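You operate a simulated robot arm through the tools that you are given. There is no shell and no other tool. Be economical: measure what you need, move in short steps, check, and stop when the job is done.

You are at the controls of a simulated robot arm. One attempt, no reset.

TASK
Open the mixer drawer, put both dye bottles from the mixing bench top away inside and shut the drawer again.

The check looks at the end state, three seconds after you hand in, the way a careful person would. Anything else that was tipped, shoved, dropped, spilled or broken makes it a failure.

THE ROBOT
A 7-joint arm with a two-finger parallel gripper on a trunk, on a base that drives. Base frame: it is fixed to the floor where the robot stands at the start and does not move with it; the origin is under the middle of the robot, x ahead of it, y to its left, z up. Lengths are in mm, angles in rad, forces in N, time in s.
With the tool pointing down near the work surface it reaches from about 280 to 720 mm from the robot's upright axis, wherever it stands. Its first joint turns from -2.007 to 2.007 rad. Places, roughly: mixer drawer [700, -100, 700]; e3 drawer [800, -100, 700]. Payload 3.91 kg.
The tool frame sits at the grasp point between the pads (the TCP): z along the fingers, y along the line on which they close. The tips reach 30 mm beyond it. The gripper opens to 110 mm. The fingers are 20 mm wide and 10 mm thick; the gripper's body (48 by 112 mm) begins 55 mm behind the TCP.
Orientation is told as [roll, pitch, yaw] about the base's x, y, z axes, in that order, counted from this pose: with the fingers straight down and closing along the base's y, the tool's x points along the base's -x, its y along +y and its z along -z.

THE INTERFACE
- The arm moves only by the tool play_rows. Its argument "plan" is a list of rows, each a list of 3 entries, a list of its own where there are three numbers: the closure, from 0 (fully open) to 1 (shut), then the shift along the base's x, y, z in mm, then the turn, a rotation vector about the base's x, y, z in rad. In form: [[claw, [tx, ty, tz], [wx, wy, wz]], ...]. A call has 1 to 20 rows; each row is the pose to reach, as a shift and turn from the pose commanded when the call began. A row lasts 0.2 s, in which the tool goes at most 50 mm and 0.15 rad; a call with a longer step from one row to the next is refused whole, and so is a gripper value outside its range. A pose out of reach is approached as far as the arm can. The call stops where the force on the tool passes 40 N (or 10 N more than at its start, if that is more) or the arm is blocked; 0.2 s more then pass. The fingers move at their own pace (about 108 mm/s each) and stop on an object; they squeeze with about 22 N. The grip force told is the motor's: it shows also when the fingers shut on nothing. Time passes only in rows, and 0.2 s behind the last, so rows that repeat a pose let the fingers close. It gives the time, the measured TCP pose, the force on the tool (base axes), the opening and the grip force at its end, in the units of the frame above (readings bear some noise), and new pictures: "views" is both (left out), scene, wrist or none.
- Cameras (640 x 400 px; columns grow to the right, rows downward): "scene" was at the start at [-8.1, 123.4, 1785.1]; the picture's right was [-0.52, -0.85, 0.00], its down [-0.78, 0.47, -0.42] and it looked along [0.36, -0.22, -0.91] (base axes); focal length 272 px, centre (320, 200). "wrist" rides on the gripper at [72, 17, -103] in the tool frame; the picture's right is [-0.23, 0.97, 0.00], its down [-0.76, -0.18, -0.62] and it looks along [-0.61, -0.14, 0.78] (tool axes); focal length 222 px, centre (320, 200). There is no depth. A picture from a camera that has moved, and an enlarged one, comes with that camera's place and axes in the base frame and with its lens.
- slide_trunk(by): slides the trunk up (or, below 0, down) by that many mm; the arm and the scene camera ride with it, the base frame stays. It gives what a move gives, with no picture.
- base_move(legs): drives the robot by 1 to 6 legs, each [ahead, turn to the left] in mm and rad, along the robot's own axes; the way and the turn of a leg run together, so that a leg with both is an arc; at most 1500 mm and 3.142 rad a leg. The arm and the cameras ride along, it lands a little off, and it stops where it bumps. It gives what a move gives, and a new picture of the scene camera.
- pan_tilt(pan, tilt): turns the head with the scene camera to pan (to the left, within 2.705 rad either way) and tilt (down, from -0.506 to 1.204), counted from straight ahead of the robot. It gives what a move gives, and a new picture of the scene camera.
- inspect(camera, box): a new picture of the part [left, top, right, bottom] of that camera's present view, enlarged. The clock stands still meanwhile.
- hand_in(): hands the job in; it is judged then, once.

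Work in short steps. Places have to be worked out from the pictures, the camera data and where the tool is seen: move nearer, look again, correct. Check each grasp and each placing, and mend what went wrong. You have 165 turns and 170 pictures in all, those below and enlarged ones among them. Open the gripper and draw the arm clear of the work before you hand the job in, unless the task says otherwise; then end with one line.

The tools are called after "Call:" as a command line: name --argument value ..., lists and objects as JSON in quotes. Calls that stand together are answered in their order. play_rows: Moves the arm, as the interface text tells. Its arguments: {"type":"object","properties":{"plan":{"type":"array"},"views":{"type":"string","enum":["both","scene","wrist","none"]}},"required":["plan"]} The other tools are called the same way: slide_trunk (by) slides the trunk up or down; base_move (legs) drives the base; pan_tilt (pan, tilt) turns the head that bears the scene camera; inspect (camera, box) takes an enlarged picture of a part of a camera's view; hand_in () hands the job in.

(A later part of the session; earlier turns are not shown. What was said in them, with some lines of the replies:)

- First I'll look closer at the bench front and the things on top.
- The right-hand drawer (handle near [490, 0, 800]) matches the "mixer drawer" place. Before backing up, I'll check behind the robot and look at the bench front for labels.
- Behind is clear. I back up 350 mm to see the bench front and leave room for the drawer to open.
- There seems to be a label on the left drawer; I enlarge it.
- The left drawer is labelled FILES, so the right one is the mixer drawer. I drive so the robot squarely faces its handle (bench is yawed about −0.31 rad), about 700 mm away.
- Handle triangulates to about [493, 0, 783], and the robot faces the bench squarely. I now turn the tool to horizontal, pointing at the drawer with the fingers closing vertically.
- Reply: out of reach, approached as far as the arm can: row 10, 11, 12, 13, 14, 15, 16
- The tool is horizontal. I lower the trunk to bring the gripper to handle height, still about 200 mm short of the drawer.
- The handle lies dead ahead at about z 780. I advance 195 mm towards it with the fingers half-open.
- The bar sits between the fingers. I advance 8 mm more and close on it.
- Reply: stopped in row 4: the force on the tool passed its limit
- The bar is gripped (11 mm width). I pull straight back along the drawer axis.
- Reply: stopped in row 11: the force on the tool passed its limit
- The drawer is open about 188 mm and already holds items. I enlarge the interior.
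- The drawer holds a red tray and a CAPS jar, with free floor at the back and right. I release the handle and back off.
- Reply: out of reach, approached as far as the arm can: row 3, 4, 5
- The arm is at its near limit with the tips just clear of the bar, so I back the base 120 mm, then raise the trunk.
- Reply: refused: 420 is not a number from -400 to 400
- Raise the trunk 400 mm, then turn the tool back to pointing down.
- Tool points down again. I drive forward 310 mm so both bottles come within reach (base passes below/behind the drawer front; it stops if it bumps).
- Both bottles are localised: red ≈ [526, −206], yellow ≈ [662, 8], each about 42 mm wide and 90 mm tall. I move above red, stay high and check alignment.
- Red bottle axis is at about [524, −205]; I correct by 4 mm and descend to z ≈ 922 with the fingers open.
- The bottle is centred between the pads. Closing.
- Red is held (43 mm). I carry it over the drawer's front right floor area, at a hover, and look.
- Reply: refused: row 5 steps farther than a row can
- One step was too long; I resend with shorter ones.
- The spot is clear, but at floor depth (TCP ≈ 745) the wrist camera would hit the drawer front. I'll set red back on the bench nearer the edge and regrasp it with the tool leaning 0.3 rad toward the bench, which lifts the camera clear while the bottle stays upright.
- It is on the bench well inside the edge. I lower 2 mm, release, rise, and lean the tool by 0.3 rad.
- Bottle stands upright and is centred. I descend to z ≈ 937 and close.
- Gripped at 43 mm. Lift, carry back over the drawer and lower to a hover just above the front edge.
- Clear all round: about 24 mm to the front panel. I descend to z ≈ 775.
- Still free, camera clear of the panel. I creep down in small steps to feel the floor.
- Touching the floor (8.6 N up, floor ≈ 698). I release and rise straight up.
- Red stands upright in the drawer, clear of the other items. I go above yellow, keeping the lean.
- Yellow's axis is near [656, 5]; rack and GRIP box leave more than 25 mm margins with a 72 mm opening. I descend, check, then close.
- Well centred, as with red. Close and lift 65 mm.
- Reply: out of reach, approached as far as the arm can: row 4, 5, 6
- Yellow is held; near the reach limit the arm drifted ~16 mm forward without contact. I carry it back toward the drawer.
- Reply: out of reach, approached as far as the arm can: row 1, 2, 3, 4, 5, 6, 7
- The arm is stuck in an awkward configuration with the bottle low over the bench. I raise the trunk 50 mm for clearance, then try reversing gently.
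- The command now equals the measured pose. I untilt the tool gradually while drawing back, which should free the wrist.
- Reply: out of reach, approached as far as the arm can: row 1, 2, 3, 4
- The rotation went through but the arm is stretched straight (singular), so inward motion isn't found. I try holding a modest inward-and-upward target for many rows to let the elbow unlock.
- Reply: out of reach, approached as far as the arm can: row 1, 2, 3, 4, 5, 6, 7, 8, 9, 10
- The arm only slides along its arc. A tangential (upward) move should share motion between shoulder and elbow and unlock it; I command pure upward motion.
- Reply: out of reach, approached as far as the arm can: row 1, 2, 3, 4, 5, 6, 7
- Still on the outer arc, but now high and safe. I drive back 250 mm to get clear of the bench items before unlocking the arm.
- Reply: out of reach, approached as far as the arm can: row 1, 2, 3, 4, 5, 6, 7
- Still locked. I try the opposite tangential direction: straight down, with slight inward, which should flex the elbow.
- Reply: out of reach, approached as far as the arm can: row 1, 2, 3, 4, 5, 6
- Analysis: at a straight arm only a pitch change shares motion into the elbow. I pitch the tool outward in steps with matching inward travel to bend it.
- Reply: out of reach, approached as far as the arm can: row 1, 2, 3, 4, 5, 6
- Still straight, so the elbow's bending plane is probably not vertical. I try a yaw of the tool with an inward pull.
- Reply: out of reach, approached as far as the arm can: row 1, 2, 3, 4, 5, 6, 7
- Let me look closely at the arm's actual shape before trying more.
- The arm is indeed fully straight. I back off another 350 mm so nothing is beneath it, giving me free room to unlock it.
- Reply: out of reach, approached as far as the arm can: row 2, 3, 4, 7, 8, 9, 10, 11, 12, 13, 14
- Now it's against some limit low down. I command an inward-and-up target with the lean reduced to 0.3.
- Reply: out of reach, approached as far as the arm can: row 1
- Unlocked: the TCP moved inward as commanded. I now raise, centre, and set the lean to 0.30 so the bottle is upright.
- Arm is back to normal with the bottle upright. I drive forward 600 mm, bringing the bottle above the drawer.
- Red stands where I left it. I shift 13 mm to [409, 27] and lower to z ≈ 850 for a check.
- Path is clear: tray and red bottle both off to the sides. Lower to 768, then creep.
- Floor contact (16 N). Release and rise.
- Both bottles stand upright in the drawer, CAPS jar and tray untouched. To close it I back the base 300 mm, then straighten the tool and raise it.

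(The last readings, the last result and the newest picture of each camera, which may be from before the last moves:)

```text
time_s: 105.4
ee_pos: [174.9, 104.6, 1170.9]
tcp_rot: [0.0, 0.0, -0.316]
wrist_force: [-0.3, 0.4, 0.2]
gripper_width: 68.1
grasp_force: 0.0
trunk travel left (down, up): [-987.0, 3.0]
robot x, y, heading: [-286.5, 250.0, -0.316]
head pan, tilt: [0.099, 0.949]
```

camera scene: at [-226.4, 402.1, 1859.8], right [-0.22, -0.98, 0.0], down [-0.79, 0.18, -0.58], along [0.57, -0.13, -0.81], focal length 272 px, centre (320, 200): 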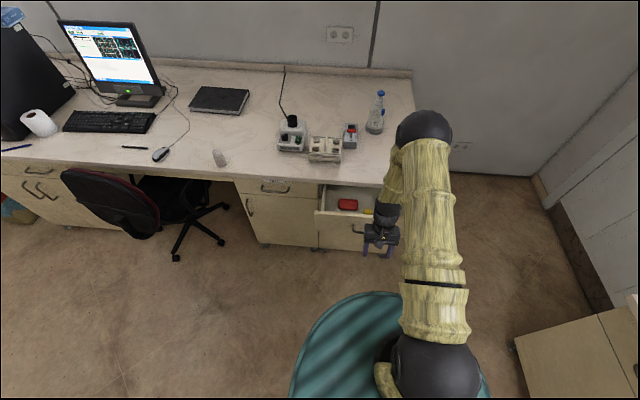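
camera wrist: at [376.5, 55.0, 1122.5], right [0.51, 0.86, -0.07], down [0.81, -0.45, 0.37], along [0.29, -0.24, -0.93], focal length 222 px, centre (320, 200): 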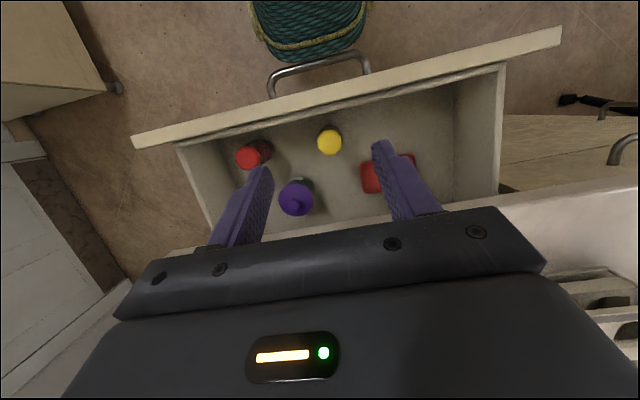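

Rotate to horizontal as before, gripper at 60 mm.

Call:
play_rows --plan '[[0.45, [0, 0, 0], [0.0525, -0.1012, -0.0806]], [0.45, [0, 0, 0], [0.105, -0.2024, -0.1612]], [0.45, [0, 0, 0], [0.1574, -0.3036, -0.2418]], [0.45, [0, 0, 0], [0.2099, -0.4048, -0.3224]], [0.45, [0, 0, 0], [0.2623, -0.506, -0.403]], [0.45, [0, 0, 0], [0.3148, -0.6072, -0.4836]], [0.45, [0, 0, 0], [0.3673, -0.7084, -0.5642]], [0.45, [0, 0, 0], [0.4197, -0.8096, -0.6448]], [0.45, [0, 0, 0], [0.4722, -0.9108, -0.7254]], [0.45, [0, 0, 0], [0.5247, -1.012, -0.806]], [0.45, [0, 0, 0], [0.5771, -1.1132, -0.8866]], [0.45, [0, 0, 0], [0.6296, -1.2144, -0.9672]], [0.45, [0, 0, 0], [0.6821, -1.3156, -1.0478]], [0.45, [0, 0, 0], [0.7345, -1.4168, -1.1284]], [0.45, [0, 0, 0], [0.787, -1.518, -1.209]], [0.45, [0, 0, 0], [0.787, -1.518, -1.209]]]' --views "none"

Call:
slide_trunk --by -396

Call:
play_rows --plan '[[0.45, [0, 0, 0], [0, 0, 0]]]'

```text
time_s: 108.8
ee_pos: [173.8, 104.2, 1172.3]
tcp_rot: [1.573, 0.009, -1.88]
wrist_force: [-0.5, -0.1, 0.6]
gripper_width: 60.3
grasp_force: 0.1
trunk travel left (down, up): [-987.0, 3.0]
robot x, y, heading: [-287.5, 250.4, -0.313]
head pan, tilt: [0.099, 0.949]
```

```text
time_s: 112.6
ee_pos: [175.0, 105.3, 775.1]
tcp_rot: [1.57, 0.009, -1.878]
wrist_force: [-0.8, 0.1, 0.0]
gripper_width: 60.6
grasp_force: 0.1
trunk travel left (down, up): [-591.0, 399.0]
robot x, y, heading: [-285.8, 252.9, -0.312]
head pan, tilt: [0.099, 0.949]
```

```text
time_s: 113.0
ee_pos: [175.3, 106.2, 774.4]
tcp_rot: [1.572, 0.009, -1.877]
wrist_force: [0.1, -0.2, -0.4]
gripper_width: 60.7
grasp_force: 0.0
trunk travel left (down, up): [-591.0, 399.0]
robot x, y, heading: [-285.8, 249.6, -0.316]
head pan, tilt: [0.099, 0.949]
camera scene: at [-225.2, 401.7, 1463.8], right [-0.22, -0.98, 0.0], down [-0.79, 0.18, -0.58], along [0.57, -0.13, -0.81], focal length 272 px, centre (320, 200)
camera wrist: at [96.8, 205.4, 793.2], right [-0.07, -0.22, 0.97], down [-0.82, -0.54, -0.19], along [0.56, -0.81, -0.14], focal length 222 px, centre (320, 200)
```

scene: 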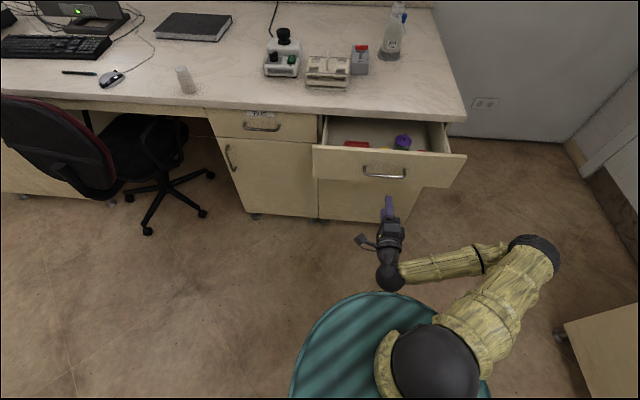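
wrist: 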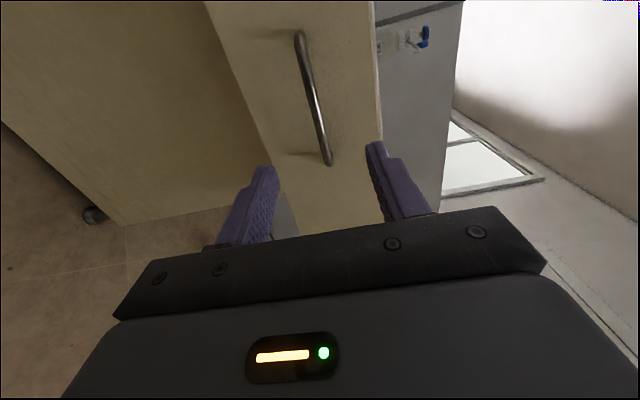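

The handle is dead ahead, 136 mm off. I advance and grip it as before.

Call:
play_rows --plan '[[0.45, [32, -11, -1], [0, 0, 0]], [0.45, [64, -22, -2], [0, 0, 0]], [0.45, [96, -33, -2], [0, 0, 0]], [0.45, [127, -43.5, -2], [0, 0, 0]], [0.45, [127, -43.5, -2], [0, 0, 0]]]'

```text
time_s: 114.2
ee_pos: [302.0, 61.8, 773.4]
tcp_rot: [1.573, 0.008, -1.879]
wrist_force: [-0.2, 0.0, 0.8]
gripper_width: 60.6
grasp_force: 0.2
trunk travel left (down, up): [-591.0, 399.0]
robot x, y, heading: [-285.4, 249.6, -0.313]
head pan, tilt: [0.099, 0.949]
camera scene: at [-225.0, 401.7, 1463.8], right [-0.22, -0.98, 0.0], down [-0.79, 0.18, -0.58], along [0.57, -0.13, -0.81], focal length 272 px, centre (320, 200)
camera wrist: at [224.5, 161.6, 791.2], right [-0.07, -0.22, 0.97], down [-0.82, -0.54, -0.19], along [0.56, -0.81, -0.15], focal length 222 px, centre (320, 200)
```

scene: 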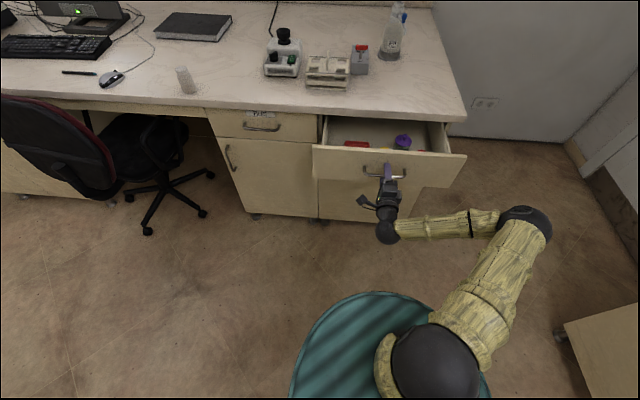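
wrist: 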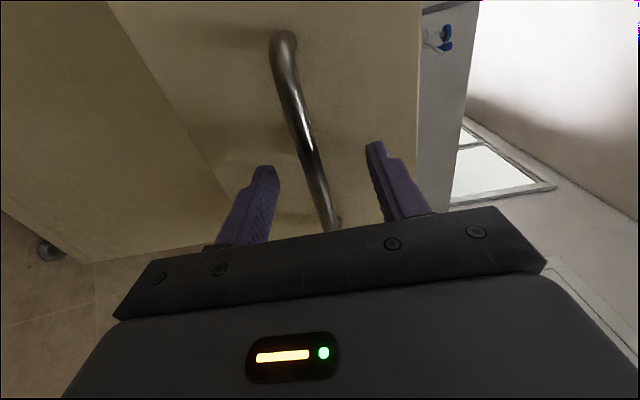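

The bar is well inside the fingers, but from here the push would overstretch the arm. I retract 105 mm and drive the base forward 105 mm instead.

Call:
play_rows --plan '[[0.45, [-33, 10.5, 0], [0, 0, 0]], [0.45, [-67, 21, 0], [0, 0, 0]], [0.45, [-100, 31.6, 0], [0, 0, 0]], [0.45, [-100, 31.6, 0], [0, 0, 0]]]' --views "none"

Call:
base_move --legs '[[100, 0]]'

Call:
play_rows --plan '[[0.45, [0, 0, 0], [0, 0, 0]]]' --views "wrist"

```text
time_s: 115.2
ee_pos: [201.8, 93.6, 773.6]
tcp_rot: [1.572, 0.008, -1.88]
wrist_force: [0.0, 0.4, 0.9]
gripper_width: 60.5
grasp_force: 0.1
trunk travel left (down, up): [-591.0, 399.0]
robot x, y, heading: [-291.2, 249.4, -0.317]
head pan, tilt: [0.099, 0.949]
```

```text
time_s: 116.3
ee_pos: [298.6, 62.9, 772.3]
tcp_rot: [1.573, 0.009, -1.877]
wrist_force: [-0.5, -0.7, 0.2]
gripper_width: 60.6
grasp_force: 0.1
trunk travel left (down, up): [-591.0, 399.0]
robot x, y, heading: [-190.8, 220.0, -0.314]
head pan, tilt: [0.099, 0.949]
camera scene: at [-129.6, 370.3, 1463.8], right [-0.22, -0.98, 0.0], down [-0.79, 0.17, -0.58], along [0.57, -0.12, -0.81], focal length 272 px, centre (320, 200)
```

scene: 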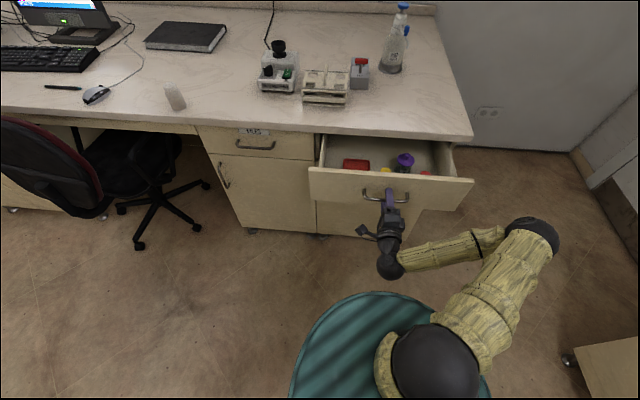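

```text
time_s: 116.7
ee_pos: [298.2, 62.4, 773.6]
tcp_rot: [1.572, 0.008, -1.877]
wrist_force: [-0.4, 1.4, -0.3]
gripper_width: 60.4
grasp_force: 0.1
trunk travel left (down, up): [-591.0, 399.0]
robot x, y, heading: [-190.2, 215.9, -0.31]
head pan, tilt: [0.099, 0.949]
camera wrist: at [220.1, 162.4, 791.7], right [-0.07, -0.22, 0.97], down [-0.82, -0.54, -0.19], along [0.56, -0.81, -0.14], focal length 222 px, centre (320, 200)
```

wrist: 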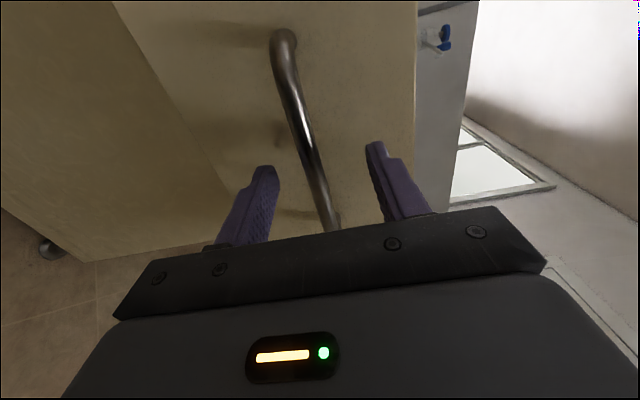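

Aligned. Advance 5 mm and close on the bar.

Call:
play_rows --plan '[[0.45, [5, -1.6, 0], [0, 0, 0]], [0.8, [5, -1.6, 0], [0, 0, 0]], [1, [5, -1.6, 0], [0, 0, 0]], [1, [5, -1.6, 0], [0, 0, 0]]]' --views "none"

```text
time_s: 117.7
ee_pos: [303.1, 59.5, 772.5]
tcp_rot: [1.567, 0.007, -1.877]
wrist_force: [-0.8, 2.4, -19.9]
gripper_width: 11.3
grasp_force: 44.5
trunk travel left (down, up): [-591.0, 399.0]
robot x, y, heading: [-192.9, 220.5, -0.314]
head pan, tilt: [0.099, 0.949]
```

Gripped. I push slowly (40 mm/s) so the bottles don't tip.

Call:
play_rows --plan '[[1, [3, -1, 0], [0, 0, 0]], [1, [8, -2.5, 0], [0, 0, 0]], [1, [15, -4.8, 0], [0, 0, 0]], [1, [23, -7.3, 0], [0, 0, 0]], [1, [31, -9.8, 0], [0, 0, 0]], [1, [39, -12.4, 0], [0, 0, 0]], [1, [47, -14.9, 0], [0, 0, 0]], [1, [55, -17.4, 0], [0, 0, 0]], [1, [63, -20, 0], [0, 0, 0]], [1, [71, -22.5, 0], [0, 0, 0]], [1, [79, -25, 0], [0, 0, 0]], [1, [87, -27.6, 0], [0, 0, 0]], [1, [95, -30.1, 0], [0, 0, 0]], [1, [103, -32.6, 0], [0, 0, 0]], [1, [111, -35.2, 0], [0, 0, 0]], [1, [119, -37.7, 0], [0, 0, 0]], [1, [127, -40.2, 0], [0, 0, 0]], [1, [134, -42.5, 0], [0, 0, 0]], [1, [139, -44, 0], [0, 0, 0]], [1, [141, -44.7, 0], [0, 0, 0]]]' --views "scene"

```text
time_s: 121.9
ee_pos: [445.4, 15.0, 771.0]
tcp_rot: [1.569, 0.009, -1.88]
wrist_force: [-2.7, -9.3, -23.0]
gripper_width: 11.2
grasp_force: 44.7
trunk travel left (down, up): [-591.0, 399.0]
robot x, y, heading: [-188.9, 220.1, -0.318]
head pan, tilt: [0.099, 0.949]
camera scene: at [-127.6, 368.6, 1463.9], right [-0.22, -0.98, 0.0], down [-0.8, 0.18, -0.58], along [0.57, -0.12, -0.81], focal length 272 px, centre (320, 200)
```

scene: 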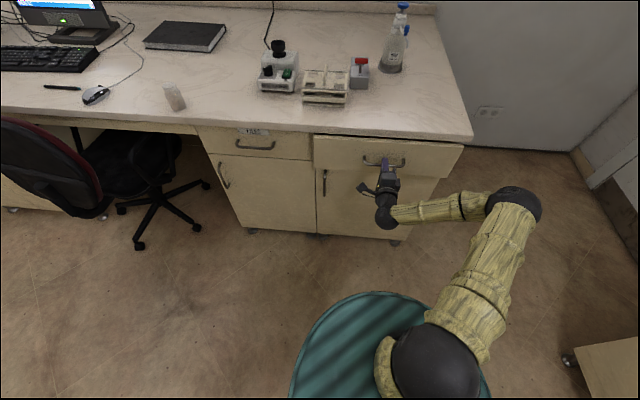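

About 40 mm remain. Continue slowly until it seats.

Call:
play_rows --plan '[[1, [5, -1.6, 0], [0, 0, 0]], [1, [10, -3.2, 0], [0, 0, 0]], [1, [15, -4.8, 0], [0, 0, 0]], [1, [20, -6.3, 0], [0, 0, 0]], [1, [25, -7.9, 0], [0, 0, 0]], [1, [29, -9.2, 0], [0, 0, 0]], [1, [33, -10.5, 0], [0, 0, 0]], [1, [36, -11.4, 0], [0, 0, 0]], [1, [38, -12, 0], [0, 0, 0]], [1, [40, -12.7, 0], [0, 0, 0]], [1, [42, -13.3, 0], [0, 0, 0]]]' --views "both"

```text
time_s: 124.3
ee_pos: [483.1, 2.7, 771.6]
tcp_rot: [1.567, 0.01, -1.878]
wrist_force: [-31.1, -2.5, -21.0]
gripper_width: 11.0
grasp_force: 45.2
trunk travel left (down, up): [-591.0, 399.0]
robot x, y, heading: [-192.8, 222.7, -0.316]
head pan, tilt: [0.099, 0.949]
camera scene: at [-131.1, 369.6, 1463.9], right [-0.22, -0.98, 0.0], down [-0.79, 0.18, -0.58], along [0.57, -0.12, -0.81], focal length 272 px, centre (320, 200)
camera wrist: at [406.2, 102.1, 789.9], right [-0.07, -0.23, 0.97], down [-0.82, -0.54, -0.18], along [0.56, -0.81, -0.15], focal length 222 px, centre (320, 200)
```

scene: 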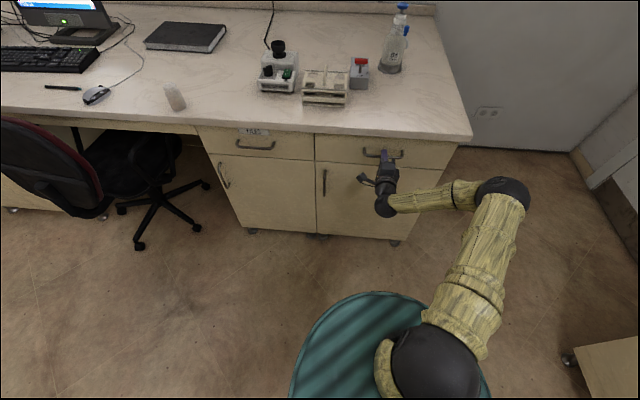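
wrist: 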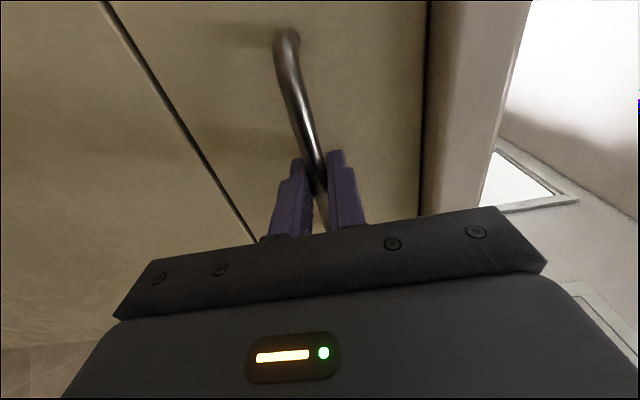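

The drawer is seated at its original closed position (31 N resistance, flush with its neighbour). I release and back straight off.

Call:
play_rows --plan '[[0.45, [0, 0, 0], [0, 0, 0]], [0.45, [0, 0, 0], [0, 0, 0]], [0.45, [0, 0, 0], [0, 0, 0]], [0.45, [-19, 6, 0], [0, 0, 0]], [0.45, [-57, 18, 0], [0, 0, 0]], [0.45, [-95, 30, 0], [0, 0, 0]], [0.45, [-133, 42, 0], [0, 0, 0]], [0.1, [-160, 50.5, 0], [0, 0, 0]], [0.1, [-160, 50.5, 0], [0, 0, 0]]]'

Call:
base_move --legs '[[-200, 0]]'

Call:
inspect --camera "scene" --box '[160, 0, 480, 200]'

```text
time_s: 126.3
ee_pos: [326.2, 53.5, 774.0]
tcp_rot: [1.571, 0.009, -1.879]
wrist_force: [-0.8, -0.6, 0.8]
gripper_width: 99.2
grasp_force: 0.1
trunk travel left (down, up): [-591.0, 399.0]
robot x, y, heading: [-191.8, 221.6, -0.321]
head pan, tilt: [0.099, 0.949]
camera scene: at [-129.9, 370.3, 1463.8], right [-0.21, -0.98, 0.0], down [-0.79, 0.17, -0.58], along [0.57, -0.12, -0.81], focal length 272 px, centre (320, 200)
camera wrist: at [248.3, 152.6, 792.4], right [-0.07, -0.22, 0.97], down [-0.82, -0.54, -0.19], along [0.56, -0.81, -0.14], focal length 222 px, centre (320, 200)
```

scene: 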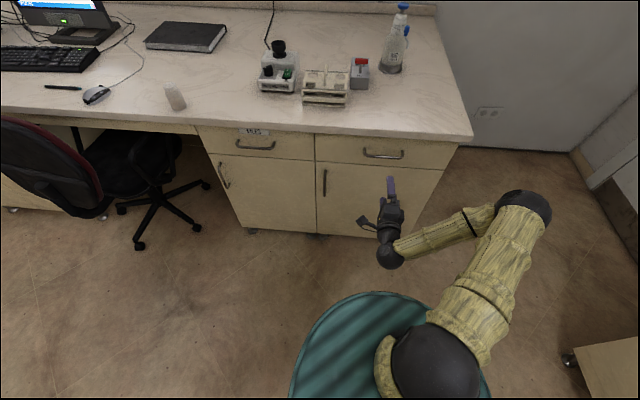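
wrist: 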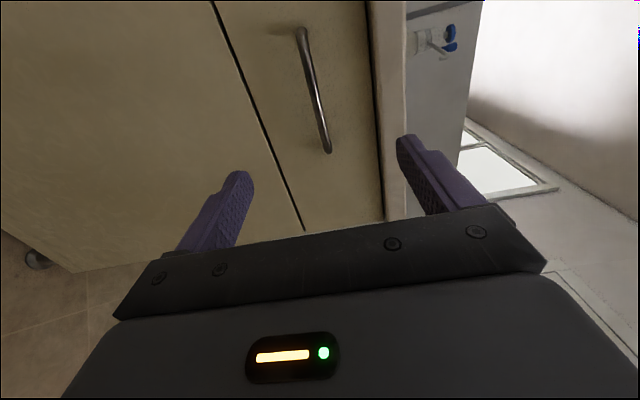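

```text
time_s: 127.9
ee_pos: [135.4, 114.5, 773.6]
tcp_rot: [1.573, 0.01, -1.88]
wrist_force: [0.0, -0.2, -0.2]
gripper_width: 98.8
grasp_force: 0.1
trunk travel left (down, up): [-591.0, 399.0]
robot x, y, heading: [-384.0, 282.1, -0.313]
head pan, tilt: [0.099, 0.949]
camera scene: at [-320.4, 433.0, 1463.8], right [-0.22, -0.98, 0.0], down [-0.79, 0.17, -0.58], along [0.57, -0.13, -0.81], focal length 272 px, centre (320, 200)
```

scene: 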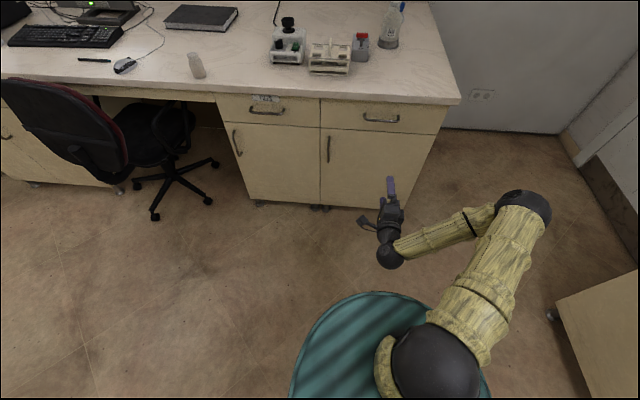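

```text
2.00 times, centred on (320, 100) of scene
camera zoom: at [-320.4, 433.0, 1463.8], right [-0.22, -0.98, 0.0], down [-0.79, 0.17, -0.58], along [0.57, -0.13, -0.81], focal length 544 px, centre (320, 400)
```

zoom: 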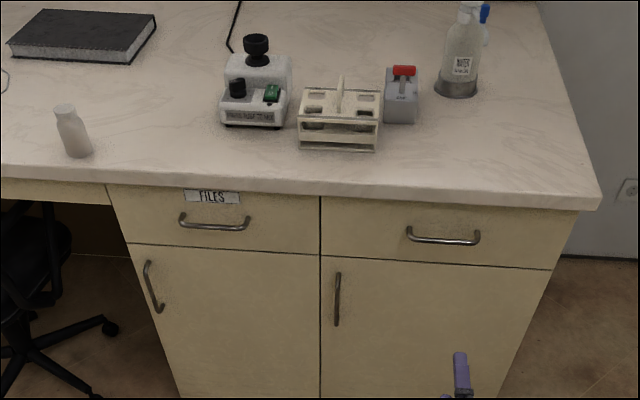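

The drawer is shut and the bench is otherwise undisturbed; the white bottle carries no dye label, so it stays. The arm is clear and the gripper is open, so I hand in.

Call:
hand_in

```text
The job is handed in.
```

Both dye bottles, red and yellow, are standing upright inside the mixer drawer. The drawer is fully shut, nothing else looked disturbed, and the arm is clear with the gripper open.
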